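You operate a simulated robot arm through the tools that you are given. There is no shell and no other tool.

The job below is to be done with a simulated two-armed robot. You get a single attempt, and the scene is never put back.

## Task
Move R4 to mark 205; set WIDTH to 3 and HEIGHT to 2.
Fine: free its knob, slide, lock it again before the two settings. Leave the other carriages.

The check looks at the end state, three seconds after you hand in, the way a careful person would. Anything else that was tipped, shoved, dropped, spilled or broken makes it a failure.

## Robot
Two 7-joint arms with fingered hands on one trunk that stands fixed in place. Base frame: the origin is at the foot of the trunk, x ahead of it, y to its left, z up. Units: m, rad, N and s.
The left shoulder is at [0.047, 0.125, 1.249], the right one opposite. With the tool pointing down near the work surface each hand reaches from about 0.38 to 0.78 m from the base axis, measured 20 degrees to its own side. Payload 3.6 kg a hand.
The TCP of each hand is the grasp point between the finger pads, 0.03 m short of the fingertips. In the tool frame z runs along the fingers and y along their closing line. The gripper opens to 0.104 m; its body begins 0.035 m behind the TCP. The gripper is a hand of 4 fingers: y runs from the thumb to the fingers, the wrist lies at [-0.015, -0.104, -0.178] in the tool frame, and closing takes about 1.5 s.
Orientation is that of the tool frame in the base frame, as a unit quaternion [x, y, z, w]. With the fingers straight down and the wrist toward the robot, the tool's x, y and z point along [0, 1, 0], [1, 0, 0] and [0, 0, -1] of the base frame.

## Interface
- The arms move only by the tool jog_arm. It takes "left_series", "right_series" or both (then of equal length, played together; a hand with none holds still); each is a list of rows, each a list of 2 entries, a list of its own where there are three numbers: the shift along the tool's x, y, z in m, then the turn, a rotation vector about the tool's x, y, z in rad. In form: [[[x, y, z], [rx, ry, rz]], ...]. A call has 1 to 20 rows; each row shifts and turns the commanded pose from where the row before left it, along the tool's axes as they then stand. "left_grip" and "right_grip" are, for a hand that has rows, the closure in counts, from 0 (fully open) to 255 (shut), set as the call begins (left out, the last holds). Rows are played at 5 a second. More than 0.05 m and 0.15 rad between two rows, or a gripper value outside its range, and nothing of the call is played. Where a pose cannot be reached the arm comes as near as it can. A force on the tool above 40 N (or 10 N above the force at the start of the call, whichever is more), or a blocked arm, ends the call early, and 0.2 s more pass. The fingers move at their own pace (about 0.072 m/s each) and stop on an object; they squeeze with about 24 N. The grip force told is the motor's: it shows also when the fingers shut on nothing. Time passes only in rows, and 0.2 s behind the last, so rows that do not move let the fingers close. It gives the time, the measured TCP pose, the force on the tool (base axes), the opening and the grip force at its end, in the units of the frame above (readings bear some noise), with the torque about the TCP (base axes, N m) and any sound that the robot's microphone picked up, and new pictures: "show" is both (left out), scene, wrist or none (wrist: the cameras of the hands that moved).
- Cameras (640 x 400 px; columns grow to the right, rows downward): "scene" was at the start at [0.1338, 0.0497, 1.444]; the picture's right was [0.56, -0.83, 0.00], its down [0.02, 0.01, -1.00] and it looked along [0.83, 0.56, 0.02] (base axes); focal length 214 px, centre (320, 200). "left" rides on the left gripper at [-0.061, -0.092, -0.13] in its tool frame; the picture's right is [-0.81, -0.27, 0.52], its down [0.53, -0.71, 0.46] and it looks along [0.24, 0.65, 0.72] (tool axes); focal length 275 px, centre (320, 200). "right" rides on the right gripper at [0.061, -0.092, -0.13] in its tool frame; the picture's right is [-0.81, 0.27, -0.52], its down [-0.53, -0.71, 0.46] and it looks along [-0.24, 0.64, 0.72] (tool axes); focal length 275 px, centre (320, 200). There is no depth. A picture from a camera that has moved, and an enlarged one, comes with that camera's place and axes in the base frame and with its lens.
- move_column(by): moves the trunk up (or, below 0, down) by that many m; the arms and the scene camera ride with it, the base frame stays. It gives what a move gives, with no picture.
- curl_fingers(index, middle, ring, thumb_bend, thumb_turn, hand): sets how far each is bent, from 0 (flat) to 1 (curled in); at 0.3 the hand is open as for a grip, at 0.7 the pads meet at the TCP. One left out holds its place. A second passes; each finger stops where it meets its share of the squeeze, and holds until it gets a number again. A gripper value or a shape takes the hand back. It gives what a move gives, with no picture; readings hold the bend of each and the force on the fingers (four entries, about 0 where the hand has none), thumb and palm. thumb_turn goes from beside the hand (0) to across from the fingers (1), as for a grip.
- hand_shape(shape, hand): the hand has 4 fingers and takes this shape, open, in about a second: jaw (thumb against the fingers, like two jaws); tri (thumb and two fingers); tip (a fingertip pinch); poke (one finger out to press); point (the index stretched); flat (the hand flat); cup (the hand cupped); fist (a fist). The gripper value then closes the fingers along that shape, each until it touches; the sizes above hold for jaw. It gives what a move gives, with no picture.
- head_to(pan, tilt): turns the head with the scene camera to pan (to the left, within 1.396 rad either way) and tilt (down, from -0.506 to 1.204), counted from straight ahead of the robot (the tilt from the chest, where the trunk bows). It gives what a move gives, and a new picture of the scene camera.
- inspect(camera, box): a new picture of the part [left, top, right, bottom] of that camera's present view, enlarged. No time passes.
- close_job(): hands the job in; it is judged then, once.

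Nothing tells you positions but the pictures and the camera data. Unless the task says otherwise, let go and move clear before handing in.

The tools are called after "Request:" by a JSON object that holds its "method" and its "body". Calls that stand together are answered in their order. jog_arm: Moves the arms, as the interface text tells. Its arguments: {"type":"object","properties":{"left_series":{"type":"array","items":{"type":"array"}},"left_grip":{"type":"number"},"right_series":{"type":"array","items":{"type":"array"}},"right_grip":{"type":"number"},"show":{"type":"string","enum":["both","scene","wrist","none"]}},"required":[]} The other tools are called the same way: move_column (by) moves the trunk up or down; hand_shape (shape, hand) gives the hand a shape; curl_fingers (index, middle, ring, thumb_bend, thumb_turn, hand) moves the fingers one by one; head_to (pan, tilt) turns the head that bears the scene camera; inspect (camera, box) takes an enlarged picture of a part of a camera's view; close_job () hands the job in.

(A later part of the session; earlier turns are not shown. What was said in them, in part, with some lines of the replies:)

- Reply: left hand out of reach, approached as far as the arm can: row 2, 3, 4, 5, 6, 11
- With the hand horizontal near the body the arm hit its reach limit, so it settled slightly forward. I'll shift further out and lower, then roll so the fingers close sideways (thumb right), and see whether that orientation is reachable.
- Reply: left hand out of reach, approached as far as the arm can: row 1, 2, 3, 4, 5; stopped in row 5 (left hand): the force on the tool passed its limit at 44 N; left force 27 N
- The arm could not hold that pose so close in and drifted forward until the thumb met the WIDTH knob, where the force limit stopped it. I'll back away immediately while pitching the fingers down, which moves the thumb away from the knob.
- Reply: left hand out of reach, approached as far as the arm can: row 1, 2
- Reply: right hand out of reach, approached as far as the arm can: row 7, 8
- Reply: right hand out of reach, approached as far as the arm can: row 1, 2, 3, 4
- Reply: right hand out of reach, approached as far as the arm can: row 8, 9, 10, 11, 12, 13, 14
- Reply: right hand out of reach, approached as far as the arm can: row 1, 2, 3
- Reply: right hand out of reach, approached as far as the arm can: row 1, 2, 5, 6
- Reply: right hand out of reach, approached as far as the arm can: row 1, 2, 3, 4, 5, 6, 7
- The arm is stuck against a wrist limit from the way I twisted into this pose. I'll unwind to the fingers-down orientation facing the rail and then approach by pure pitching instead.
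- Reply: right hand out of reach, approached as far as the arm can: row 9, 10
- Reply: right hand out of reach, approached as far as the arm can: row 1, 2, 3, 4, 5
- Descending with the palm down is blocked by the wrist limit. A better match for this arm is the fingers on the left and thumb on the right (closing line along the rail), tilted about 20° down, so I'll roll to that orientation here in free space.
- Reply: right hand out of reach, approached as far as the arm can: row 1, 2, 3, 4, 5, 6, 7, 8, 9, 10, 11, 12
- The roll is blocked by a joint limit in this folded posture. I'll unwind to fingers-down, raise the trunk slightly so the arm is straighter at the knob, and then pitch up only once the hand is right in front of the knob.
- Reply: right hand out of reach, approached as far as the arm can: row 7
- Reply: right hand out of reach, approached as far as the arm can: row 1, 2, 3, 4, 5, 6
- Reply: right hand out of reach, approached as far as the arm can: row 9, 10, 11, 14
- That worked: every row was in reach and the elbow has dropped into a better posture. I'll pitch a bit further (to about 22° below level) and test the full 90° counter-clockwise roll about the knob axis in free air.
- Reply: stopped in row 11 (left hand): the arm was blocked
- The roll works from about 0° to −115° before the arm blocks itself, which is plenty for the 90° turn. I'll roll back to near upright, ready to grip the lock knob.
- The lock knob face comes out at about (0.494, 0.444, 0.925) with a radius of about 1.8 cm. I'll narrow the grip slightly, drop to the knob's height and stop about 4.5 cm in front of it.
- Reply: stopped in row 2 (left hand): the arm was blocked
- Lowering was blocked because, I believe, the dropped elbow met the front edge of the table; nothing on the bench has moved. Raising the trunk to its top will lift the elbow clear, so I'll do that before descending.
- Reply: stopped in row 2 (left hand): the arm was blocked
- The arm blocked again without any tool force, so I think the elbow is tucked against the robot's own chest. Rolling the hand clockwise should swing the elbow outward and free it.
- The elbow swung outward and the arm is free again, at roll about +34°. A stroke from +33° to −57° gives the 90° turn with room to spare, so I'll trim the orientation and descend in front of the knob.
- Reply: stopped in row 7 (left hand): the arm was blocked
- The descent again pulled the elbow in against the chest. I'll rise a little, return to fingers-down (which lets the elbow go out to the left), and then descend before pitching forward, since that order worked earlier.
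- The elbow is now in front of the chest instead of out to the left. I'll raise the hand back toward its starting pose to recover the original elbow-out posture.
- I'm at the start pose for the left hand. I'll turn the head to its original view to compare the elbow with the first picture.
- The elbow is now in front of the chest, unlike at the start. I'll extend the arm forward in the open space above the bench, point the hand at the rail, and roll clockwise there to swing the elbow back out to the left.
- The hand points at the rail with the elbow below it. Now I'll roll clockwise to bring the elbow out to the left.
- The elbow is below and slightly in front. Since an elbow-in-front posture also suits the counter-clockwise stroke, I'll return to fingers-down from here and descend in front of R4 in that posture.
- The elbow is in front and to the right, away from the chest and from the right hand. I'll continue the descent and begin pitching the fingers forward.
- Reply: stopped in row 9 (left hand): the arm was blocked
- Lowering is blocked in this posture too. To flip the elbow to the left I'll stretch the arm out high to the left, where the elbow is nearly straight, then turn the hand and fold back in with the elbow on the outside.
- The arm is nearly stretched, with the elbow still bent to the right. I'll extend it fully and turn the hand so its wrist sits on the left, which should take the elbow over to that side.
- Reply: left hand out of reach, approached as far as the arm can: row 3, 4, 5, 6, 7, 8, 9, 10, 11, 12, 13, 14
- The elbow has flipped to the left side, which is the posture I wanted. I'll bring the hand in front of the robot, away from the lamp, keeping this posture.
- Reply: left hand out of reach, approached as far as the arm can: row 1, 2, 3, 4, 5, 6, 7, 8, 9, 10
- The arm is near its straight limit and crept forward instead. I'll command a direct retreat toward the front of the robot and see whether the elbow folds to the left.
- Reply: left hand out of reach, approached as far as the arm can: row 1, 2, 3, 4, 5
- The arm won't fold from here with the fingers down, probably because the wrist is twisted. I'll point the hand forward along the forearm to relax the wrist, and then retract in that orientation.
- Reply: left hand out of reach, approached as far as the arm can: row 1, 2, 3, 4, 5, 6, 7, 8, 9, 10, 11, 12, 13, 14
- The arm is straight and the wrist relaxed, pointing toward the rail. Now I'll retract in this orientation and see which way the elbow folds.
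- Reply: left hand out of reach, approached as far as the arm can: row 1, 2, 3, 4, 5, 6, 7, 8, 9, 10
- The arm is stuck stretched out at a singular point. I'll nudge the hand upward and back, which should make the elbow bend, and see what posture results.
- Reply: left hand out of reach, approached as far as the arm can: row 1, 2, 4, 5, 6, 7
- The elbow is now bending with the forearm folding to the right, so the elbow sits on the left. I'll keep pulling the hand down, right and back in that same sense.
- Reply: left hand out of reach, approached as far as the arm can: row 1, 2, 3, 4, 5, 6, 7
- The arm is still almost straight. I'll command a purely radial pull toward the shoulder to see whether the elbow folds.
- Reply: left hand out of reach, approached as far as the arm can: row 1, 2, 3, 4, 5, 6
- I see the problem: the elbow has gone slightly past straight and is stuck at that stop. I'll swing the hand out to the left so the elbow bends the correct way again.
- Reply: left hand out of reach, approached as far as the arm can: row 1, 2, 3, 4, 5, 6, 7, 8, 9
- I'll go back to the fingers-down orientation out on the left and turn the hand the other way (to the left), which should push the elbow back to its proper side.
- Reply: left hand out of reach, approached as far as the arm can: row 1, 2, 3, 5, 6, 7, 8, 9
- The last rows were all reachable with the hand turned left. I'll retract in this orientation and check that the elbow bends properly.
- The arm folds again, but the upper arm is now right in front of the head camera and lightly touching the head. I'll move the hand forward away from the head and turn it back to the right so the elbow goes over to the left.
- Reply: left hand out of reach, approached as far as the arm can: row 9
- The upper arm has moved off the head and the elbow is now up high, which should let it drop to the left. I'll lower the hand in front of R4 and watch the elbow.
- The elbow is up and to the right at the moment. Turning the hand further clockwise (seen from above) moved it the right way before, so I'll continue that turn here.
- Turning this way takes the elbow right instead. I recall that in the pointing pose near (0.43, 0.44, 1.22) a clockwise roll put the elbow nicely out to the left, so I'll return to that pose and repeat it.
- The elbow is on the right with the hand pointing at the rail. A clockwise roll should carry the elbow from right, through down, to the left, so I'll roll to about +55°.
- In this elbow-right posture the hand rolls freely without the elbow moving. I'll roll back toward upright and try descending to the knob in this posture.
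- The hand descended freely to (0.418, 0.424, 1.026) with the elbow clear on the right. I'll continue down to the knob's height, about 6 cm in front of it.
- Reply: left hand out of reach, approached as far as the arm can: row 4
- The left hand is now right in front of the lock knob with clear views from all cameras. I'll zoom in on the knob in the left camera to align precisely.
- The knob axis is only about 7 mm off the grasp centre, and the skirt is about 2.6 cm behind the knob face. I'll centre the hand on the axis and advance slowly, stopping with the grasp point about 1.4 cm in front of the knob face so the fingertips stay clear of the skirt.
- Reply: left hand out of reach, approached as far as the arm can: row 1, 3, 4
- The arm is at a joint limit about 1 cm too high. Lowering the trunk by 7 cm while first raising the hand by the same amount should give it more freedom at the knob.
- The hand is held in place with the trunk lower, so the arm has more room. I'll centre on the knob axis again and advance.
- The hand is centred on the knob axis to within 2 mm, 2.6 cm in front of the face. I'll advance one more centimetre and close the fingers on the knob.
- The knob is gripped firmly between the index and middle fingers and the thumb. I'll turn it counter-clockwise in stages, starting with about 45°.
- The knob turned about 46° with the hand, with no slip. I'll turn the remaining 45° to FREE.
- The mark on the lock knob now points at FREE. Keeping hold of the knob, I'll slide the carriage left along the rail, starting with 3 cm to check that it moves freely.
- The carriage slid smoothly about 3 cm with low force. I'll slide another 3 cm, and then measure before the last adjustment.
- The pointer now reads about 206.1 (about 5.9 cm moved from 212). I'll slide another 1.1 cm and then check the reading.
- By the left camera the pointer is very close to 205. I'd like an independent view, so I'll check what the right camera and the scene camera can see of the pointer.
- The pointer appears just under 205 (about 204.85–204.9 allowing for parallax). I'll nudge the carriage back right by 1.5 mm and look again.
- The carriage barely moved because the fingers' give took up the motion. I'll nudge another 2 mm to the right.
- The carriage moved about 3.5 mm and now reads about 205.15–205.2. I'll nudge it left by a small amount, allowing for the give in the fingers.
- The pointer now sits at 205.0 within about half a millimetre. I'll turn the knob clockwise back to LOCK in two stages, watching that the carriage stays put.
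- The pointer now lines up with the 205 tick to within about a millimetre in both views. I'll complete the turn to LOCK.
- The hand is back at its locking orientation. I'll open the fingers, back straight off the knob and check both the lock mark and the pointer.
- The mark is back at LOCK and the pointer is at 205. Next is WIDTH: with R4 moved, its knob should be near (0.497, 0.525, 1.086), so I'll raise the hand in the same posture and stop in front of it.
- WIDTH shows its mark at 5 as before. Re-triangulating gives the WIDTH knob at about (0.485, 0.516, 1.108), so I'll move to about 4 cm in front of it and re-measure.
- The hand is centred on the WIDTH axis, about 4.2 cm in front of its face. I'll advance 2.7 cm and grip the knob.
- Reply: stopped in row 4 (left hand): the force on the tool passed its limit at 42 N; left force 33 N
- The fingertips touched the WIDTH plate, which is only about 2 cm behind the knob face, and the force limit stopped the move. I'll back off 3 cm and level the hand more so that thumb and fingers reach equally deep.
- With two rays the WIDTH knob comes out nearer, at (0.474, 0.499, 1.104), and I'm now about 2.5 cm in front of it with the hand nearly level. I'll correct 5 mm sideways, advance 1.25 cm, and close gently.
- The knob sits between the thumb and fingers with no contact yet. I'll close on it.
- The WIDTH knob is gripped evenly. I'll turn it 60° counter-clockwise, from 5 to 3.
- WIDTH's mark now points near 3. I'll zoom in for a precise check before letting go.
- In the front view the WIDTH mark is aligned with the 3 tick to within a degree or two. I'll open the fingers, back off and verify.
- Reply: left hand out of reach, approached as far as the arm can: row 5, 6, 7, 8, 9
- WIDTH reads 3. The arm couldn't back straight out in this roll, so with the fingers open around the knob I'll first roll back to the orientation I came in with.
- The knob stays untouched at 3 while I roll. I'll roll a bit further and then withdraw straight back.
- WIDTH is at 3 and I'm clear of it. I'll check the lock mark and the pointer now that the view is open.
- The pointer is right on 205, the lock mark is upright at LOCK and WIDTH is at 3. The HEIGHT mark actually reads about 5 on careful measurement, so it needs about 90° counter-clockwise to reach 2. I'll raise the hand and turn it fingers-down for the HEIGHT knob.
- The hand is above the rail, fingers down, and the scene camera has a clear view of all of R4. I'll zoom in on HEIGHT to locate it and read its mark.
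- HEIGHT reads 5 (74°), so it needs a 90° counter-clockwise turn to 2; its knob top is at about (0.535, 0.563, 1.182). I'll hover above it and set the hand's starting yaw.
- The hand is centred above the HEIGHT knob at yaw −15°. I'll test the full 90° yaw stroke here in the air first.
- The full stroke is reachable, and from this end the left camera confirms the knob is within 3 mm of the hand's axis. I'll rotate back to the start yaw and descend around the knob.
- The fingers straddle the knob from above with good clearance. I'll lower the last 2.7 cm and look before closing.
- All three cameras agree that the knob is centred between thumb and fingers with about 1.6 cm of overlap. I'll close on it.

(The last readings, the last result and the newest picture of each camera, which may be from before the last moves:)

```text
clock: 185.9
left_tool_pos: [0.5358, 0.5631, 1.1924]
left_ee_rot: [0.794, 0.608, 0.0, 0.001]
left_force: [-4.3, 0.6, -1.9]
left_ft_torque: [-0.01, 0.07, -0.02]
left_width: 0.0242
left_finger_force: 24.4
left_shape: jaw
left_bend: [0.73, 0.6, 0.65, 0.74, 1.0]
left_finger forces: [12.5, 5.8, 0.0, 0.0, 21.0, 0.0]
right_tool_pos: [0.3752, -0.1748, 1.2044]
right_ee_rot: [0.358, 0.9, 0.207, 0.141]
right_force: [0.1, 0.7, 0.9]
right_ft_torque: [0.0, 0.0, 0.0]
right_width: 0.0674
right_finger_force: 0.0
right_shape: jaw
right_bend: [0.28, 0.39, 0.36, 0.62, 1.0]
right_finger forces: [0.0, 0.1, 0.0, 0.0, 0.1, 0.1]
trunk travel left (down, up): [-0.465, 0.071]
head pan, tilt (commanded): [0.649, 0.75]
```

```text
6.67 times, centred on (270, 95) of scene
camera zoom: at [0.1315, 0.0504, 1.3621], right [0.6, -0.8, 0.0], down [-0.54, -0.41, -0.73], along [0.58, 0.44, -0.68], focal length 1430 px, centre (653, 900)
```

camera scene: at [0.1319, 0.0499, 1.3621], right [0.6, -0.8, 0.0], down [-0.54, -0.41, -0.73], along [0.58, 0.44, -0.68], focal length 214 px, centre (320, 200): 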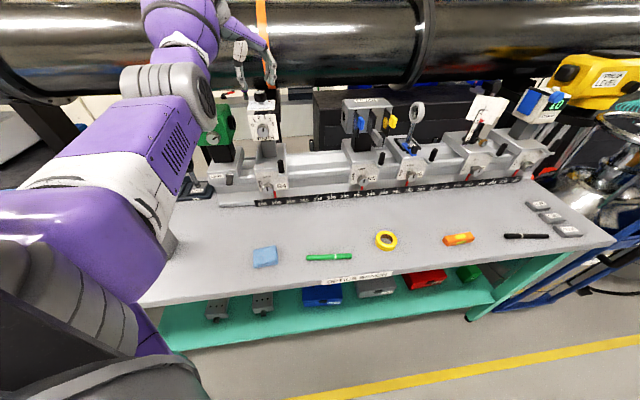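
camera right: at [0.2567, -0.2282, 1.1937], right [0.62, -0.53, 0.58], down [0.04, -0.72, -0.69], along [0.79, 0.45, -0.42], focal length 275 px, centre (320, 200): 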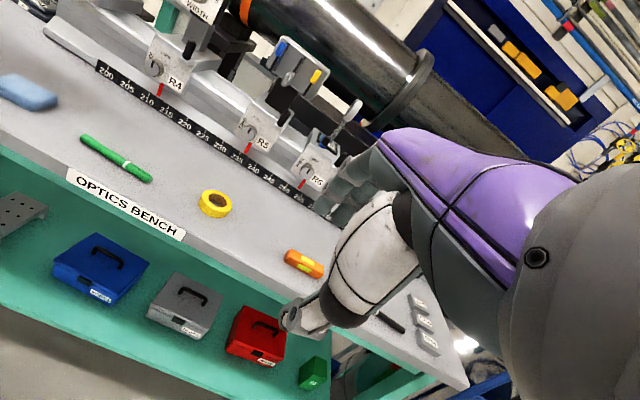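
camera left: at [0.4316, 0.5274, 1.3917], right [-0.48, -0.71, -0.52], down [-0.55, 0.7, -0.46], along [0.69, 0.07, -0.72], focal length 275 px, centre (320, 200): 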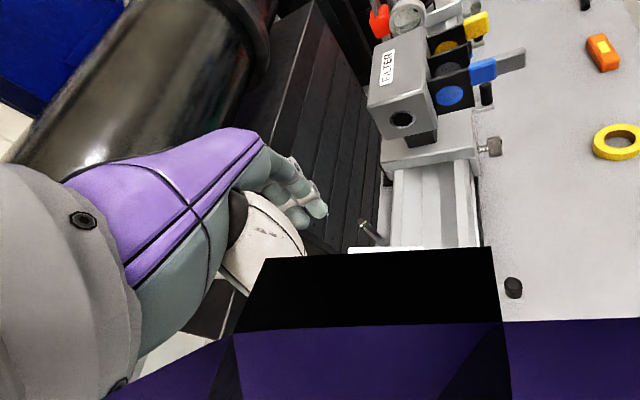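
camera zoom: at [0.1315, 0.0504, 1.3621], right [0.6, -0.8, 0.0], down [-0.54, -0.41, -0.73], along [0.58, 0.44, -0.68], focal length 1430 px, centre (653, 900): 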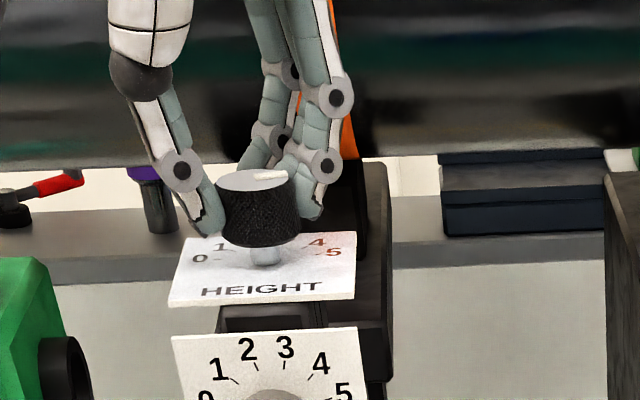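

The HEIGHT knob is gripped firmly. I'll turn it counter-clockwise, first by 45°.

Request:
{"method": "jog_arm", "body": {"left_series": [[[0, 0, 0], [0, 0, -0.0982]], [[0, 0, 0], [0, 0, -0.0982]], [[0, 0, 0], [0, 0, -0.0982]], [[0, 0, 0], [0, 0, -0.0982]], [[0, 0, 0], [0, 0, -0.0982]], [[0, 0, 0], [0, 0, -0.0982]], [[0, 0, 0], [0, 0, -0.0982]], [[0, 0, 0], [0, 0, -0.0982]], [[0, 0, 0], [0, 0, 0]]], "show": "none"}}

Request:
{"method": "inspect", "body": {"camera": "scene", "box": [235, 65, 305, 125]}}

Request:
{"method": "inspect", "body": {"camera": "left", "box": [240, 130, 440, 350]}}

```text
clock: 187.9
left_tool_pos: [0.5344, 0.5633, 1.1933]
left_ee_rot: [0.498, 0.867, -0.001, 0.0]
left_force: [-2.8, 0.8, -3.3]
left_ft_torque: [0.05, 0.05, -0.06]
left_width: 0.0238
left_finger_force: 23.9
left_shape: jaw
left_bend: [0.73, 0.6, 0.65, 0.74, 1.0]
left_finger forces: [12.3, 7.3, 0.0, 0.0, 20.9, 0.0]
right_tool_pos: [0.3771, -0.1757, 1.2047]
right_ee_rot: [0.358, 0.899, 0.207, 0.141]
right_force: [0.5, 0.0, 1.0]
right_ft_torque: [-0.01, 0.0, 0.01]
right_width: 0.0674
right_finger_force: 0.0
right_shape: jaw
right_bend: [0.28, 0.39, 0.36, 0.62, 1.0]
right_finger forces: [0.0, 0.1, 0.0, 0.0, 0.0, 0.1]
trunk travel left (down, up): [-0.465, 0.071]
head pan, tilt (commanded): [0.649, 0.75]
```

```text
6.67 times, centred on (270, 95) of scene
camera zoom: at [0.1317, 0.0504, 1.3621], right [0.6, -0.8, 0.0], down [-0.54, -0.41, -0.73], along [0.58, 0.44, -0.68], focal length 1430 px, centre (653, 900)
```

zoom: 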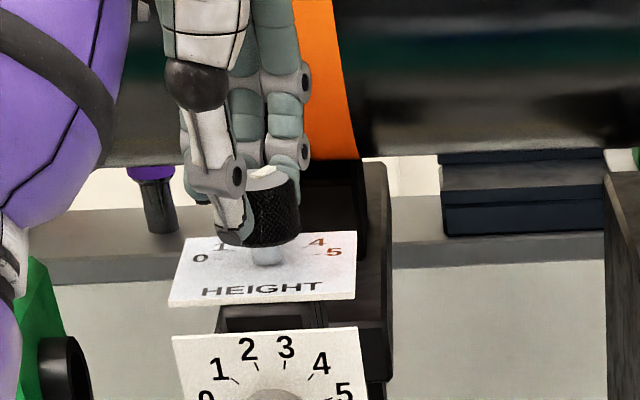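

```text
1.82 times, centred on (340, 240) of left
camera zoom: at [0.4872, 0.4638, 1.3255], right [0.17, -0.84, -0.52], down [-0.88, 0.1, -0.46], along [0.44, 0.53, -0.72], focal length 500 px, centre (284, 127)
```

zoom: 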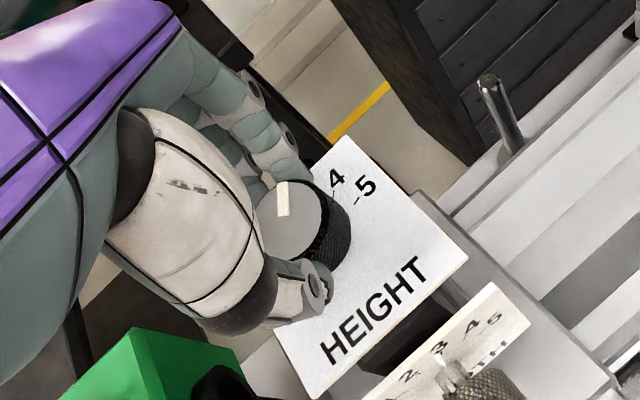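

The knob is following the hand. I'll turn the remaining 45°.

Request:
{"method": "jog_arm", "body": {"left_series": [[[0, 0, 0], [0, 0, -0.0982]], [[0, 0, 0], [0, 0, -0.0982]], [[0, 0, 0], [0, 0, -0.0982]], [[0, 0, 0], [0, 0, -0.0982]], [[0, 0, 0], [0, 0, -0.0982]], [[0, 0, 0], [0, 0, -0.0982]], [[0, 0, 0], [0, 0, -0.0982]], [[0, 0, 0], [0, 0, -0.0982]], [[0, 0, 0], [0, 0, 0]]], "show": "none"}}

Request:
{"method": "inspect", "body": {"camera": "left", "box": [260, 150, 420, 310]}}

Request:
{"method": "inspect", "body": {"camera": "scene", "box": [235, 65, 305, 125]}}

```text
clock: 189.9
left_tool_pos: [0.5345, 0.5623, 1.1938]
left_ee_rot: [0.128, 0.992, -0.001, 0.0]
left_force: [-7.0, -2.9, -6.9]
left_ft_torque: [0.05, 0.12, 0.03]
left_width: 0.0235
left_finger_force: 23.9
left_shape: jaw
left_bend: [0.73, 0.6, 0.65, 0.74, 1.0]
left_finger forces: [12.0, 8.5, 0.1, 0.0, 22.7, 0.0]
right_tool_pos: [0.376, -0.1756, 1.2034]
right_ee_rot: [0.358, 0.899, 0.208, 0.141]
right_force: [-0.5, 0.2, 0.0]
right_ft_torque: [0.02, -0.02, 0.02]
right_width: 0.0674
right_finger_force: 0.0
right_shape: jaw
right_bend: [0.28, 0.39, 0.36, 0.62, 1.0]
right_finger forces: [0.0, 0.1, 0.0, 0.0, 0.0, 0.0]
trunk travel left (down, up): [-0.465, 0.071]
head pan, tilt (commanded): [0.649, 0.75]
```

```text
2.50 times, centred on (340, 230) of left
camera zoom: at [0.5714, 0.4583, 1.3259], right [0.71, -0.47, -0.52], down [-0.7, -0.55, -0.46], along [-0.07, 0.68, -0.73], focal length 688 px, centre (270, 125)
```

zoom: 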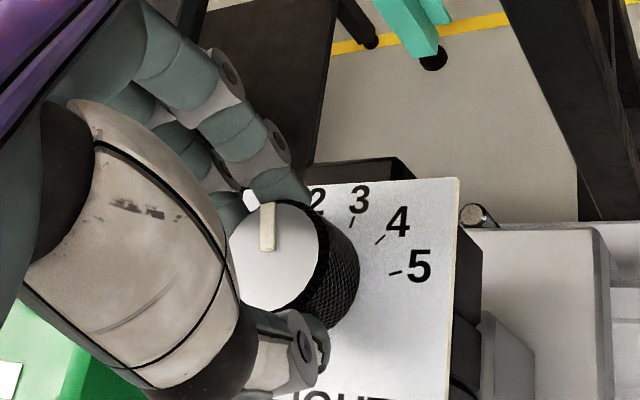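

```text
6.67 times, centred on (270, 95) of scene
camera zoom: at [0.1314, 0.0502, 1.3621], right [0.6, -0.8, 0.0], down [-0.54, -0.41, -0.73], along [0.58, 0.44, -0.68], focal length 1430 px, centre (653, 900)
```

zoom: 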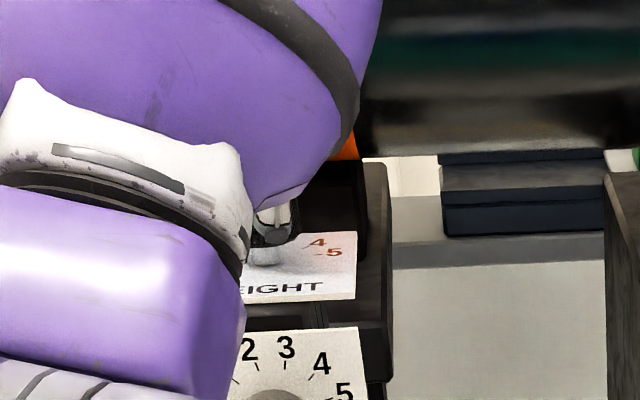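

The mark is at about −13°, very near 2 (−15°). I'll add a final 2°, then open the fingers and lift straight up.

Request:
{"method": "jog_arm", "body": {"left_series": [[[0, 0, 0], [0, 0, -0.035]], [[0, 0, 0], [0, 0, 0]], [[0, 0, 0], [0, 0, 0]]], "show": "none"}}

Request:
{"method": "jog_arm", "body": {"left_series": [[[0, 0, 0], [0, 0, 0]], [[0, 0, 0], [0, 0, 0]], [[0, 0, 0], [0, 0, 0]], [[0, 0, 0], [0, 0, 0]], [[0, 0, -0.015], [0, 0, 0]], [[0, 0, -0.02], [0, 0, 0]], [[0, 0, -0.03], [0, 0, 0]], [[0, 0, -0.03], [0, 0, 0]], [[0, 0, 0], [0, 0, 0]]], "left_grip": 90, "show": "both"}}

Request:
{"method": "inspect", "body": {"camera": "left", "box": [280, 180, 440, 340]}}

```text
clock: 190.7
left_tool_pos: [0.5355, 0.5624, 1.1936]
left_ee_rot: [0.113, 0.994, -0.002, 0.001]
left_force: [-8.2, -1.3, -6.6]
left_ft_torque: [0.06, 0.12, 0.02]
left_width: 0.0235
left_finger_force: 23.9
left_shape: jaw
left_bend: [0.73, 0.6, 0.65, 0.74, 1.0]
left_finger forces: [11.9, 9.1, 0.0, 0.0, 22.4, 0.2]
right_tool_pos: [0.3763, -0.1756, 1.2048]
right_ee_rot: [0.357, 0.9, 0.208, 0.14]
right_force: [0.5, 0.5, -0.2]
right_ft_torque: [0.03, -0.01, 0.0]
right_width: 0.0677
right_finger_force: 0.1
right_shape: jaw
right_bend: [0.28, 0.39, 0.36, 0.62, 1.0]
right_finger forces: [0.1, 0.0, 0.1, 0.0, 0.0, 0.0]
trunk travel left (down, up): [-0.465, 0.071]
head pan, tilt (commanded): [0.649, 0.75]
```

```text
clock: 192.7
left_tool_pos: [0.5338, 0.5639, 1.2896]
left_ee_rot: [0.112, 0.994, 0.0, 0.0]
left_force: [-0.5, 0.1, -0.9]
left_ft_torque: [0.02, -0.01, 0.03]
left_width: 0.067
left_finger_force: 0.1
left_shape: jaw
left_bend: [0.28, 0.39, 0.36, 0.62, 1.0]
left_finger forces: [0.1, 0.0, 0.0, 0.0, 0.1, 0.0]
right_tool_pos: [0.3777, -0.176, 1.2045]
right_ee_rot: [0.358, 0.899, 0.208, 0.141]
right_force: [0.3, 0.2, -0.3]
right_ft_torque: [0.04, 0.02, -0.04]
right_width: 0.0674
right_finger_force: 0.1
right_shape: jaw
right_bend: [0.28, 0.39, 0.36, 0.62, 1.0]
right_finger forces: [0.0, 0.1, 0.0, 0.0, 0.0, 0.0]
trunk travel left (down, up): [-0.465, 0.071]
head pan, tilt (commanded): [0.649, 0.75]
camera scene: at [0.1323, 0.0504, 1.362], right [0.6, -0.8, 0.0], down [-0.54, -0.41, -0.73], along [0.58, 0.44, -0.68], focal length 214 px, centre (320, 200)
camera left: at [0.5739, 0.4602, 1.4214], right [0.73, -0.45, -0.52], down [-0.68, -0.58, -0.45], along [-0.09, 0.68, -0.73], focal length 275 px, centre (320, 200)
```

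scene: 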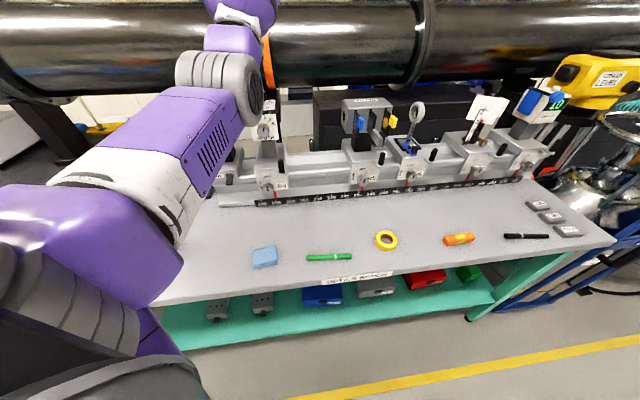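
left: 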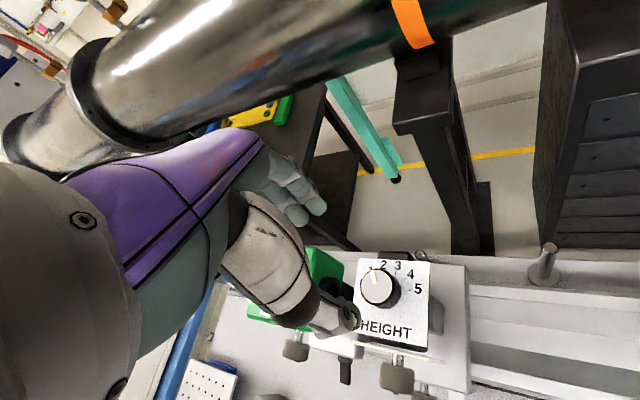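

```text
2.50 times, centred on (360, 260) of left
camera zoom: at [0.5739, 0.4602, 1.4214], right [0.73, -0.45, -0.52], down [-0.68, -0.58, -0.45], along [-0.09, 0.68, -0.73], focal length 688 px, centre (220, 50)
```

zoom: 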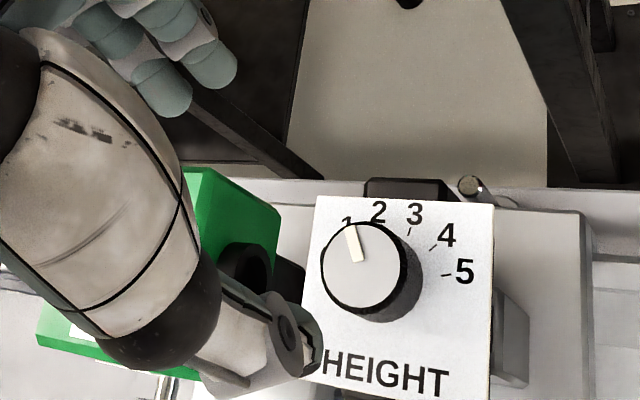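

After letting go, the HEIGHT mark seems slightly past 2 (near 1.8). I'll swing the hand away so that the scene camera can read it properly.

Request:
{"method": "jog_arm", "body": {"left_series": [[[0, 0, 0], [0, 0, 0.131]], [[0, 0, 0], [0, 0, 0.131]], [[0, 0, 0], [0, 0, 0.131]], [[0, 0, 0], [0, 0, 0.131]], [[0, 0, 0], [0, 0, 0.131]], [[0, 0, 0], [0, 0, 0.131]], [[0, 0, 0], [0, 0, 0.131]], [[0, 0, 0], [0, 0, 0.131]], [[0, 0, 0], [0, 0, 0.131]], [[0, 0, 0], [0, 0, 0]]], "show": "scene"}}

Request:
{"method": "inspect", "body": {"camera": "scene", "box": [240, 80, 290, 120]}}

Request:
{"method": "inspect", "body": {"camera": "scene", "box": [240, 105, 290, 145]}}

Request:
{"method": "inspect", "body": {"camera": "scene", "box": [240, 160, 300, 210]}}

```text
clock: 194.9
left_tool_pos: [0.5346, 0.562, 1.2869]
left_ee_rot: [0.646, 0.763, 0.0, 0.002]
left_force: [-0.3, -1.3, 0.0]
left_ft_torque: [0.02, 0.0, 0.04]
left_width: 0.0671
left_finger_force: 0.0
left_shape: jaw
left_bend: [0.28, 0.39, 0.36, 0.62, 1.0]
left_finger forces: [0.0, 0.1, 0.1, 0.0, 0.0, 0.0]
right_tool_pos: [0.378, -0.1755, 1.2049]
right_ee_rot: [0.357, 0.9, 0.208, 0.14]
right_force: [-0.4, 0.0, -0.2]
right_ft_torque: [-0.03, -0.01, 0.0]
right_width: 0.0677
right_finger_force: 0.2
right_shape: jaw
right_bend: [0.28, 0.39, 0.36, 0.62, 1.0]
right_finger forces: [0.1, 0.0, 0.0, 0.1, 0.1, 0.0]
trunk travel left (down, up): [-0.465, 0.071]
head pan, tilt (commanded): [0.649, 0.75]
camera scene: at [0.1321, 0.0499, 1.3621], right [0.6, -0.8, 0.0], down [-0.54, -0.41, -0.73], along [0.58, 0.44, -0.68], focal length 214 px, centre (320, 200)
```

scene: 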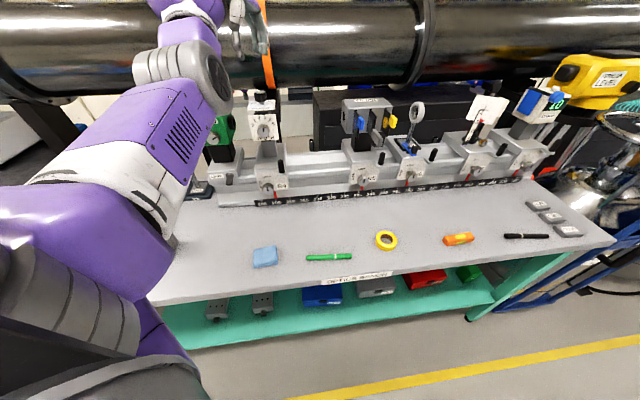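

```text
10.00 times, centred on (265, 100) of scene
camera zoom: at [0.1321, 0.0499, 1.3621], right [0.6, -0.8, 0.0], down [-0.54, -0.41, -0.73], along [0.58, 0.44, -0.68], focal length 2145 px, centre (870, 1200)
```

zoom: 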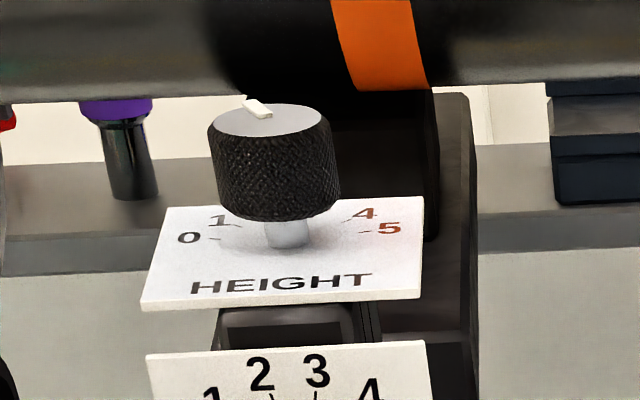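

```text
10.00 times, centred on (265, 125) of scene
camera zoom: at [0.1321, 0.0499, 1.3621], right [0.6, -0.8, 0.0], down [-0.54, -0.41, -0.73], along [0.58, 0.44, -0.68], focal length 2145 px, centre (870, 950)
```

zoom: 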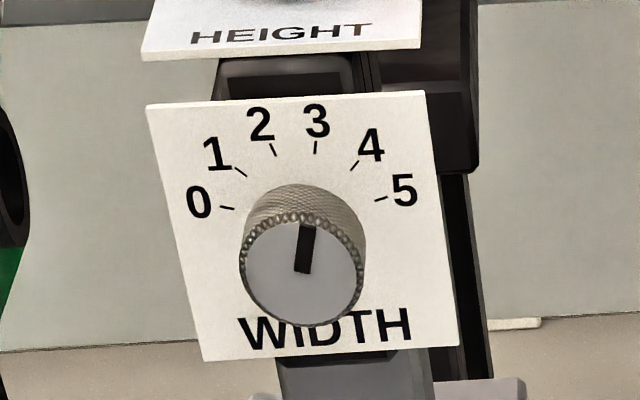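

```text
8.00 times, centred on (270, 185) of scene
camera zoom: at [0.1321, 0.0499, 1.3621], right [0.6, -0.8, 0.0], down [-0.54, -0.41, -0.73], along [0.58, 0.44, -0.68], focal length 1716 px, centre (720, 320)
```

zoom: 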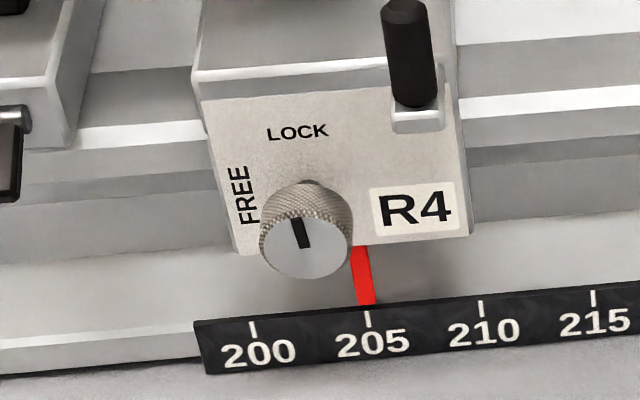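

R4's pointer is right on 205 and WIDTH is at 3. HEIGHT needs a closer reading and I also want to check the lock mark precisely, so I'll zoom in on both.

Request:
{"method": "inspect", "body": {"camera": "scene", "box": [255, 178, 285, 198]}}

Request:
{"method": "inspect", "body": {"camera": "scene", "box": [252, 85, 282, 105]}}

Request:
{"method": "inspect", "body": {"camera": "right", "box": [60, 0, 200, 120]}}

```text
16.00 times, centred on (270, 188) of scene
camera zoom: at [0.1321, 0.0499, 1.3621], right [0.6, -0.8, 0.0], down [-0.54, -0.41, -0.73], along [0.58, 0.44, -0.68], focal length 3432 px, centre (1120, 392)
```

zoom: 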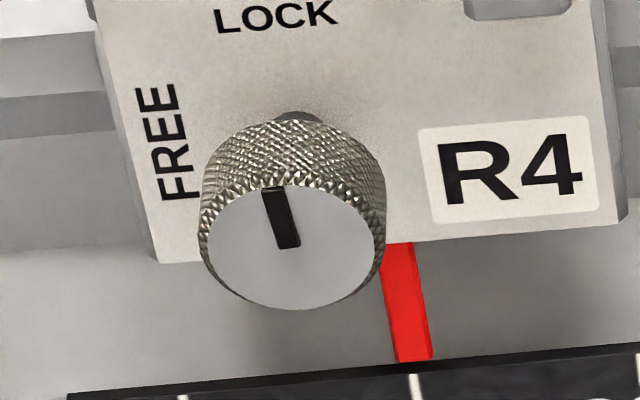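

```text
16.00 times, centred on (267, 95) of scene
camera zoom: at [0.1321, 0.0499, 1.3621], right [0.6, -0.8, 0.0], down [-0.54, -0.41, -0.73], along [0.58, 0.44, -0.68], focal length 3432 px, centre (1168, 1880)
```

zoom: 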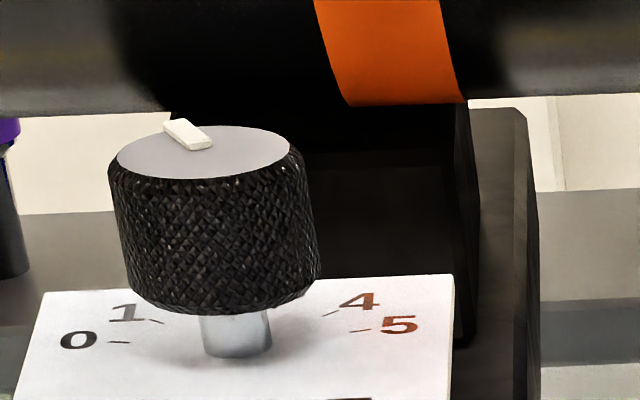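

```text
3.33 times, centred on (130, 60) of right
camera zoom: at [0.2263, -0.2283, 1.2682], right [0.52, -0.53, 0.67], down [0.14, -0.72, -0.68], along [0.84, 0.45, -0.3], focal length 918 px, centre (953, 667)
```

zoom: 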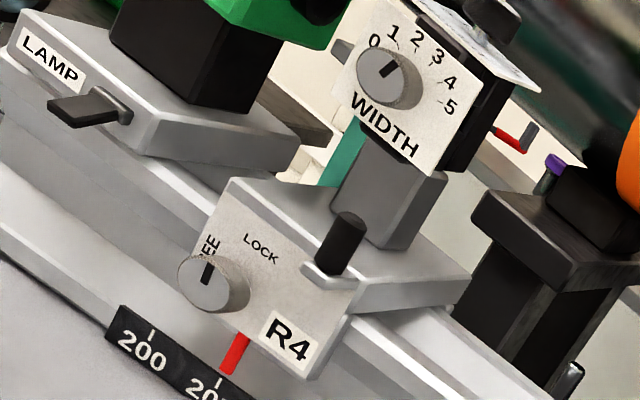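

The lock mark is upright, the pointer is at 205 and WIDTH is at 3 (17° against 15°). HEIGHT ended about 7° past 2, so I'll re-grip it and turn it back slightly clockwise. First I'll go back above the knob, descend and close.

Request:
{"method": "jog_arm", "body": {"left_series": [[[0, 0, 0], [0, 0, -0.127]], [[0, 0, 0], [0, 0, -0.127]], [[0, 0, 0], [0, 0, -0.127]], [[0, 0, 0], [0, 0, -0.127]], [[0, 0, 0], [0, 0, -0.127]], [[0, 0, 0], [0, 0, -0.127]], [[0, 0, 0], [0, 0, -0.127]], [[0, 0, 0], [0, 0, -0.127]], [[0, 0, 0], [0, 0, -0.127]], [[0, 0, 0], [0, 0, 0]]], "left_grip": 110, "show": "none"}}

Request:
{"method": "inspect", "body": {"camera": "left", "box": [280, 180, 440, 340]}}

```text
clock: 197.1
left_tool_pos: [0.5347, 0.5622, 1.2884]
left_ee_rot: [0.13, 0.992, -0.001, 0.001]
left_force: [-0.1, 0.4, 0.4]
left_ft_torque: [0.02, -0.01, 0.03]
left_width: 0.0599
left_finger_force: 0.0
left_shape: jaw
left_bend: [0.74, 0.42, 0.38, 0.66, 1.0]
left_finger forces: [0.0, 0.1, 0.0, 0.0, 0.0, 0.1]
right_tool_pos: [0.377, -0.1768, 1.2046]
right_ee_rot: [0.359, 0.899, 0.207, 0.141]
right_force: [-0.1, 0.2, 0.5]
right_ft_torque: [0.02, -0.05, -0.02]
right_width: 0.0675
right_finger_force: 0.1
right_shape: jaw
right_bend: [0.28, 0.39, 0.36, 0.62, 1.0]
right_finger forces: [0.1, 0.0, 0.1, 0.0, 0.0, 0.0]
trunk travel left (down, up): [-0.465, 0.071]
head pan, tilt (commanded): [0.649, 0.75]
```

```text
2.50 times, centred on (360, 260) of left
camera zoom: at [0.5717, 0.4584, 1.4206], right [0.71, -0.47, -0.52], down [-0.7, -0.55, -0.46], along [-0.07, 0.69, -0.73], focal length 688 px, centre (220, 50)
```

zoom: 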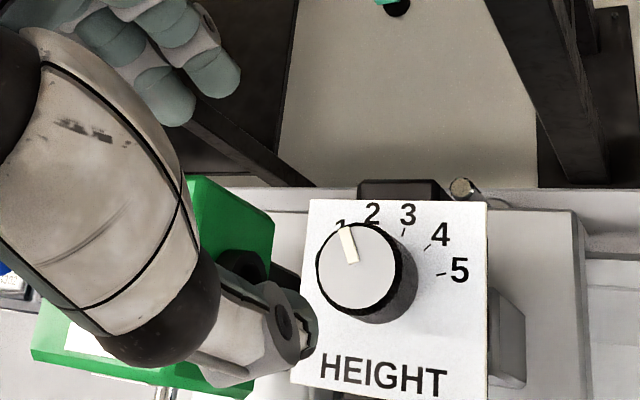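

I noticed that opening as far as 90 makes the index finger spring open, which likely twisted the knob; opening only to 110 leaves it in place. I'll descend, close, and turn back 7° clockwise.

Request:
{"method": "jog_arm", "body": {"left_series": [[[0, 0, 0.03], [0, 0, 0]], [[0, 0, 0.03], [0, 0, 0]], [[0, 0, 0.0174], [0, 0, 0]], [[0, 0, 0.0174], [0, 0, 0]], [[0, 0, 0], [0, 0, 0]]], "show": "none"}}

Request:
{"method": "jog_arm", "body": {"left_series": [[[0, 0, 0], [0, 0, 0]], [[0, 0, 0], [0, 0, 0]], [[0, 0, 0], [0, 0, 0]], [[0, 0, 0], [0, 0, 0]], [[0, 0, 0], [0, 0, 0]], [[0, 0, 0], [0, 0, 0]], [[0, 0, 0], [0, 0, 0]]], "left_grip": 230, "show": "none"}}

Request:
{"method": "inspect", "body": {"camera": "left", "box": [260, 150, 420, 310]}}

```text
clock: 198.3
left_tool_pos: [0.537, 0.561, 1.1933]
left_ee_rot: [0.13, 0.991, -0.001, 0.001]
left_force: [-0.4, 0.1, 0.3]
left_ft_torque: [0.01, -0.02, 0.01]
left_width: 0.0596
left_finger_force: 0.1
left_shape: jaw
left_bend: [0.74, 0.42, 0.38, 0.66, 1.0]
left_finger forces: [0.2, 0.0, 0.0, 0.0, 0.0, 0.0]
right_tool_pos: [0.3754, -0.1764, 1.2045]
right_ee_rot: [0.358, 0.9, 0.207, 0.141]
right_force: [0.5, 0.8, 0.1]
right_ft_torque: [-0.02, 0.0, 0.01]
right_width: 0.0673
right_finger_force: 0.0
right_shape: jaw
right_bend: [0.28, 0.39, 0.36, 0.62, 1.0]
right_finger forces: [0.0, 0.0, 0.1, 0.0, 0.0, 0.0]
trunk travel left (down, up): [-0.465, 0.071]
head pan, tilt (commanded): [0.649, 0.75]
```

```text
clock: 199.9
left_tool_pos: [0.5361, 0.5612, 1.1941]
left_ee_rot: [0.131, 0.991, -0.001, 0.002]
left_force: [-1.9, -3.9, -3.4]
left_ft_torque: [-0.09, 0.04, 0.0]
left_width: 0.0243
left_finger_force: 23.8
left_shape: jaw
left_bend: [0.74, 0.58, 0.62, 0.74, 1.0]
left_finger forces: [11.7, 6.3, 0.1, 0.1, 22.4, 0.0]
right_tool_pos: [0.3766, -0.1767, 1.2032]
right_ee_rot: [0.358, 0.899, 0.208, 0.141]
right_force: [0.0, -0.1, -0.5]
right_ft_torque: [0.0, 0.02, 0.0]
right_width: 0.0676
right_finger_force: 0.0
right_shape: jaw
right_bend: [0.28, 0.39, 0.36, 0.62, 1.0]
right_finger forces: [0.0, 0.0, 0.0, 0.0, 0.0, 0.0]
trunk travel left (down, up): [-0.465, 0.071]
head pan, tilt (commanded): [0.649, 0.75]
```

```text
2.50 times, centred on (340, 230) of left
camera zoom: at [0.5726, 0.4565, 1.3261], right [0.71, -0.48, -0.52], down [-0.7, -0.55, -0.46], along [-0.07, 0.68, -0.73], focal length 688 px, centre (270, 125)
```

zoom: 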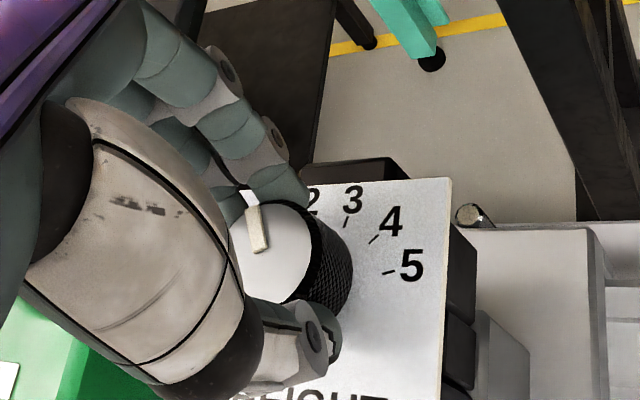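

Closing did not shift the knob. I'll turn it 8° clockwise, then check.

Request:
{"method": "jog_arm", "body": {"left_series": [[[0, 0, 0], [0, 0, 0.07]], [[0, 0, 0], [0, 0, 0.07]], [[0, 0, 0], [0, 0, 0]], [[0, 0, 0], [0, 0, 0]]], "show": "none"}}

Request:
{"method": "inspect", "body": {"camera": "left", "box": [260, 150, 420, 310]}}

```text
clock: 200.9
left_tool_pos: [0.5364, 0.5618, 1.1932]
left_ee_rot: [0.199, 0.98, 0.0, 0.001]
left_force: [-2.0, -6.3, -3.3]
left_ft_torque: [-0.1, 0.06, 0.02]
left_width: 0.024
left_finger_force: 23.6
left_shape: jaw
left_bend: [0.74, 0.58, 0.63, 0.74, 1.0]
left_finger forces: [11.6, 5.8, 0.0, 0.1, 23.3, 0.0]
right_tool_pos: [0.3773, -0.1759, 1.2038]
right_ee_rot: [0.358, 0.9, 0.208, 0.14]
right_force: [0.4, -0.2, 0.1]
right_ft_torque: [0.01, 0.0, 0.02]
right_width: 0.0673
right_finger_force: 0.0
right_shape: jaw
right_bend: [0.28, 0.39, 0.36, 0.62, 1.0]
right_finger forces: [0.1, 0.0, 0.1, 0.0, 0.1, 0.0]
trunk travel left (down, up): [-0.465, 0.071]
head pan, tilt (commanded): [0.649, 0.75]
```

```text
2.50 times, centred on (340, 230) of left
camera zoom: at [0.557, 0.4527, 1.3261], right [0.64, -0.57, -0.52], down [-0.77, -0.45, -0.46], along [0.03, 0.69, -0.72], focal length 688 px, centre (270, 125)
```

zoom: 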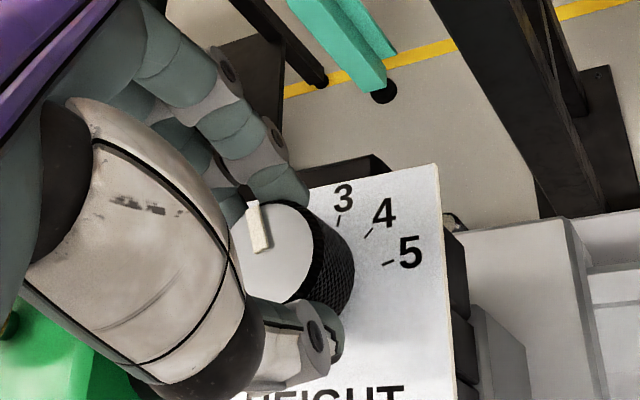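

The knob followed the hand. I'll release to 110 only, lift straight up and then check the reading.

Request:
{"method": "jog_arm", "body": {"left_series": [[[0, 0, 0], [0, 0, 0]], [[0, 0, 0], [0, 0, 0]], [[0, 0, 0], [0, 0, 0]], [[0, 0, 0], [0, 0, 0]], [[0, 0, -0.01], [0, 0, 0]], [[0, 0, -0.015], [0, 0, 0]], [[0, 0, -0.03], [0, 0, 0]], [[0, 0, -0.04], [0, 0, 0]], [[0, 0, 0], [0, 0, 0]]], "left_grip": 110, "show": "none"}}

Request:
{"method": "inspect", "body": {"camera": "left", "box": [280, 180, 440, 340]}}

Request:
{"method": "jog_arm", "body": {"left_series": [[[0, 0, 0], [0, 0, 0.13]], [[0, 0, 0], [0, 0, 0.13]], [[0, 0, 0], [0, 0, 0.13]], [[0, 0, 0], [0, 0, 0.13]], [[0, 0, 0], [0, 0, 0.13]], [[0, 0, 0], [0, 0, 0.13]], [[0, 0, 0], [0, 0, 0.13]], [[0, 0, 0], [0, 0, 0.13]], [[0, 0, 0], [0, 0, 0]]], "show": "scene"}}

Request:
{"method": "inspect", "body": {"camera": "scene", "box": [252, 85, 282, 105]}}

```text
clock: 202.9
left_tool_pos: [0.5356, 0.562, 1.2863]
left_ee_rot: [0.199, 0.98, -0.001, 0.001]
left_force: [-0.5, -0.1, 0.2]
left_ft_torque: [0.0, 0.01, -0.04]
left_width: 0.0587
left_finger_force: 0.1
left_shape: jaw
left_bend: [0.74, 0.42, 0.38, 0.66, 1.0]
left_finger forces: [0.0, 0.0, 0.0, 0.0, 0.0, 0.0]
right_tool_pos: [0.3775, -0.1753, 1.2049]
right_ee_rot: [0.359, 0.899, 0.207, 0.141]
right_force: [0.8, 0.4, 0.1]
right_ft_torque: [0.02, -0.01, -0.03]
right_width: 0.0677
right_finger_force: 0.1
right_shape: jaw
right_bend: [0.28, 0.39, 0.36, 0.62, 1.0]
right_finger forces: [0.0, 0.1, 0.1, 0.1, 0.0, 0.0]
trunk travel left (down, up): [-0.465, 0.071]
head pan, tilt (commanded): [0.649, 0.75]
```

```text
2.50 times, centred on (360, 260) of left
camera zoom: at [0.557, 0.4532, 1.4193], right [0.64, -0.57, -0.52], down [-0.77, -0.45, -0.46], along [0.03, 0.69, -0.73], focal length 688 px, centre (220, 50)
```

zoom: 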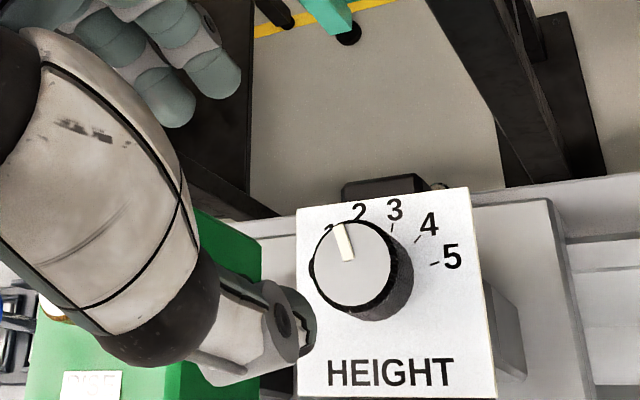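

```text
clock: 204.9
left_tool_pos: [0.5374, 0.5621, 1.2886]
left_ee_rot: [0.661, 0.75, 0.001, 0.001]
left_force: [0.5, 0.2, 0.0]
left_ft_torque: [0.02, 0.0, 0.01]
left_width: 0.0587
left_finger_force: 0.0
left_shape: jaw
left_bend: [0.74, 0.42, 0.38, 0.66, 1.0]
left_finger forces: [0.0, 0.0, 0.0, 0.0, 0.1, 0.0]
right_tool_pos: [0.3772, -0.175, 1.2036]
right_ee_rot: [0.359, 0.899, 0.208, 0.141]
right_force: [-0.9, 0.4, 0.3]
right_ft_torque: [-0.04, 0.0, 0.0]
right_width: 0.0674
right_finger_force: 0.0
right_shape: jaw
right_bend: [0.28, 0.39, 0.36, 0.62, 1.0]
right_finger forces: [0.0, 0.0, 0.0, 0.0, 0.1, 0.0]
trunk travel left (down, up): [-0.465, 0.071]
head pan, tilt (commanded): [0.649, 0.75]
camera scene: at [0.1321, 0.05, 1.3621], right [0.6, -0.8, 0.0], down [-0.54, -0.41, -0.73], along [0.58, 0.44, -0.68], focal length 214 px, centre (320, 200)
```

scene: 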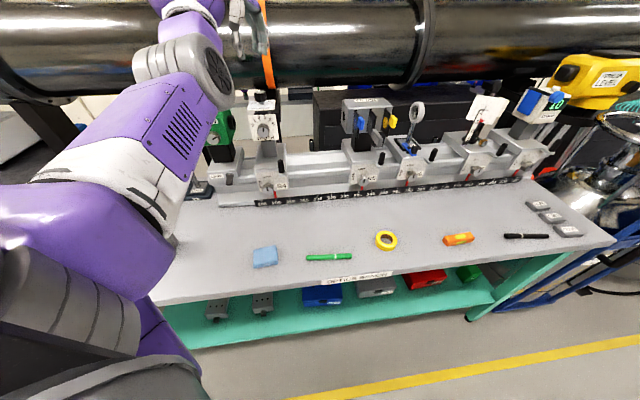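

```text
16.00 times, centred on (267, 95) of scene
camera zoom: at [0.1321, 0.05, 1.3621], right [0.6, -0.8, 0.0], down [-0.54, -0.41, -0.73], along [0.58, 0.44, -0.68], focal length 3432 px, centre (1168, 1880)
```

zoom: 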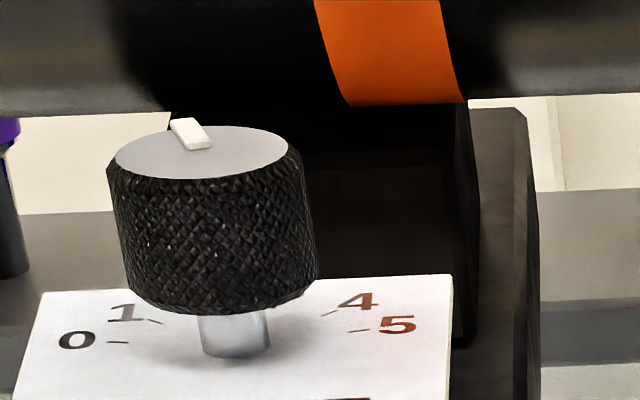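

HEIGHT now measures −15°, right on 2. I'll raise the left hand and withdraw it clear of the rail.

Request:
{"method": "jog_arm", "body": {"left_series": [[[0, 0, -0.04], [0, 0, 0]], [[0, 0, -0.04], [0, 0, 0]], [[-0.0233, -0.0356, -0.01], [0, 0, 0]], [[-0.0233, -0.0356, -0.01], [0, 0, 0]], [[-0.0233, -0.0356, 0], [0, 0, 0]], [[-0.0233, -0.0356, 0], [0, 0, 0]], [[0, 0, 0], [0, 0, 0]]], "show": "both"}}

Request:
{"method": "inspect", "body": {"camera": "scene", "box": [225, 80, 325, 220]}}

Request:
{"method": "inspect", "body": {"camera": "scene", "box": [255, 180, 295, 210]}}

Request:
{"method": "inspect", "body": {"camera": "scene", "box": [250, 105, 285, 140]}}

```text
clock: 206.5
left_tool_pos: [0.4689, 0.5135, 1.4605]
left_ee_rot: [0.66, 0.751, -0.001, 0.001]
left_force: [0.1, -0.3, 0.1]
left_ft_torque: [-0.01, 0.02, 0.0]
left_width: 0.0589
left_finger_force: 0.0
left_shape: jaw
left_bend: [0.74, 0.42, 0.38, 0.66, 1.0]
left_finger forces: [0.0, 0.1, 0.0, 0.0, 0.1, 0.0]
left hand out of reach, approached as far as the arm can: row 2, 3, 4, 5, 6
right_tool_pos: [0.3764, -0.1754, 1.2037]
right_ee_rot: [0.358, 0.899, 0.209, 0.141]
right_force: [0.8, -0.1, -0.1]
right_ft_torque: [0.0, -0.02, 0.0]
right_width: 0.0676
right_finger_force: 0.0
right_shape: jaw
right_bend: [0.28, 0.39, 0.36, 0.62, 1.0]
right_finger forces: [0.1, 0.0, 0.0, 0.0, 0.0, 0.0]
trunk travel left (down, up): [-0.465, 0.071]
head pan, tilt (commanded): [0.649, 0.75]
camera scene: at [0.1324, 0.0504, 1.362], right [0.6, -0.8, 0.0], down [-0.54, -0.41, -0.73], along [0.58, 0.44, -0.68], focal length 214 px, centre (320, 200)
camera left: at [0.3865, 0.4412, 1.5917], right [-0.17, -0.84, -0.52], down [-0.78, 0.44, -0.46], along [0.61, 0.32, -0.73], focal length 275 px, centre (320, 200)
```

scene: 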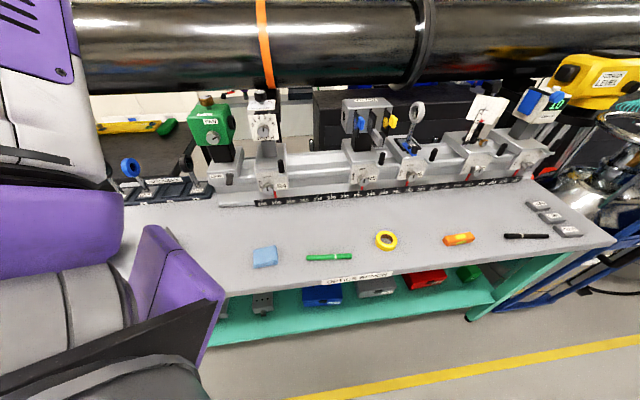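
left: 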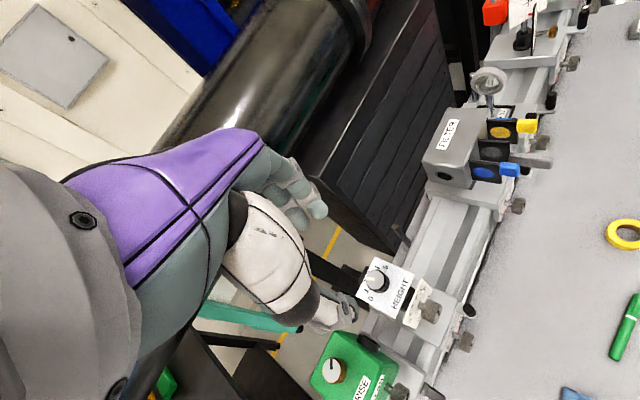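

```text
2.86 times, centred on (275, 150) of scene
camera zoom: at [0.1324, 0.0504, 1.362], right [0.6, -0.8, 0.0], down [-0.54, -0.41, -0.73], along [0.58, 0.44, -0.68], focal length 613 px, centre (449, 343)
```

zoom: 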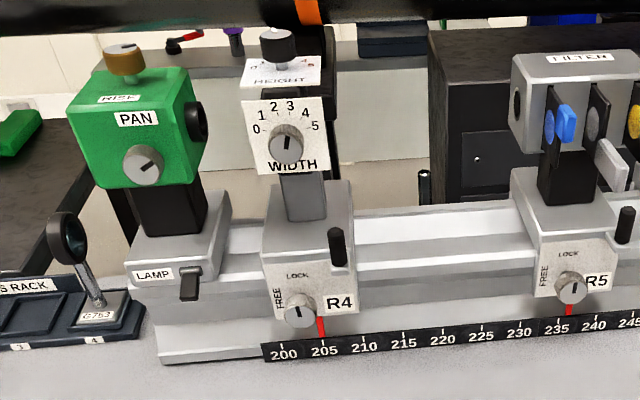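

```text
13.33 times, centred on (275, 195) of scene
camera zoom: at [0.1324, 0.0504, 1.362], right [0.6, -0.8, 0.0], down [-0.54, -0.41, -0.73], along [0.58, 0.44, -0.68], focal length 2860 px, centre (920, 267)
```

zoom: 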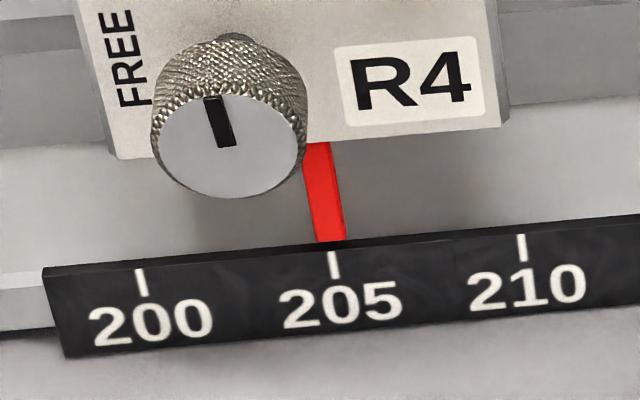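

```text
11.43 times, centred on (268, 122) of scene
camera zoom: at [0.1324, 0.0504, 1.362], right [0.6, -0.8, 0.0], down [-0.54, -0.41, -0.73], along [0.58, 0.44, -0.68], focal length 2451 px, centre (920, 1086)
```

zoom: 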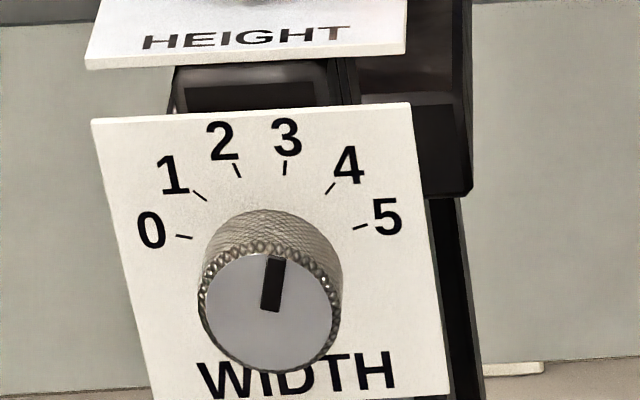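

R4's pointer is on 205 with its knob at LOCK, WIDTH is at 3, HEIGHT is at 2, the other carriages and loose items look undisturbed, and both hands are clear. I'm handing the job in.

Request:
{"method": "close_job", "body": {}}

```text
The job is handed in.
```

R4 is locked at mark 205, WIDTH is set to 3 and HEIGHT to 2, and I handed the job in with both hands clear of the rail. I don't have a check result back, so this rests on my last camera readings.

- **R4:** the pointer sat on the 205 tick to within about half a millimetre, and the lock knob's mark was upright at LOCK. I freed and re-locked it before touching the two settings.
- **WIDTH:** it started at 5 and is now at 3, about 2° off the tick.
- **HEIGHT:** it started at 5. My first turn ended about 7° past 2, so I gripped it again and corrected it to within about 1° of the 2 tick.
- **Contacts along the way:** the left hand twice pushed against WIDTH hard enough to trip the 40 N force stop: once on the knob early on, and once on its plate. WIDTH hadn't turned and R4 hadn't moved afterwards. The left arm also lightly touched the robot's own head once while I was changing its posture.
- **Everything else:** the other carriages and the loose items on the bench looked undisturbed in the final pictures.
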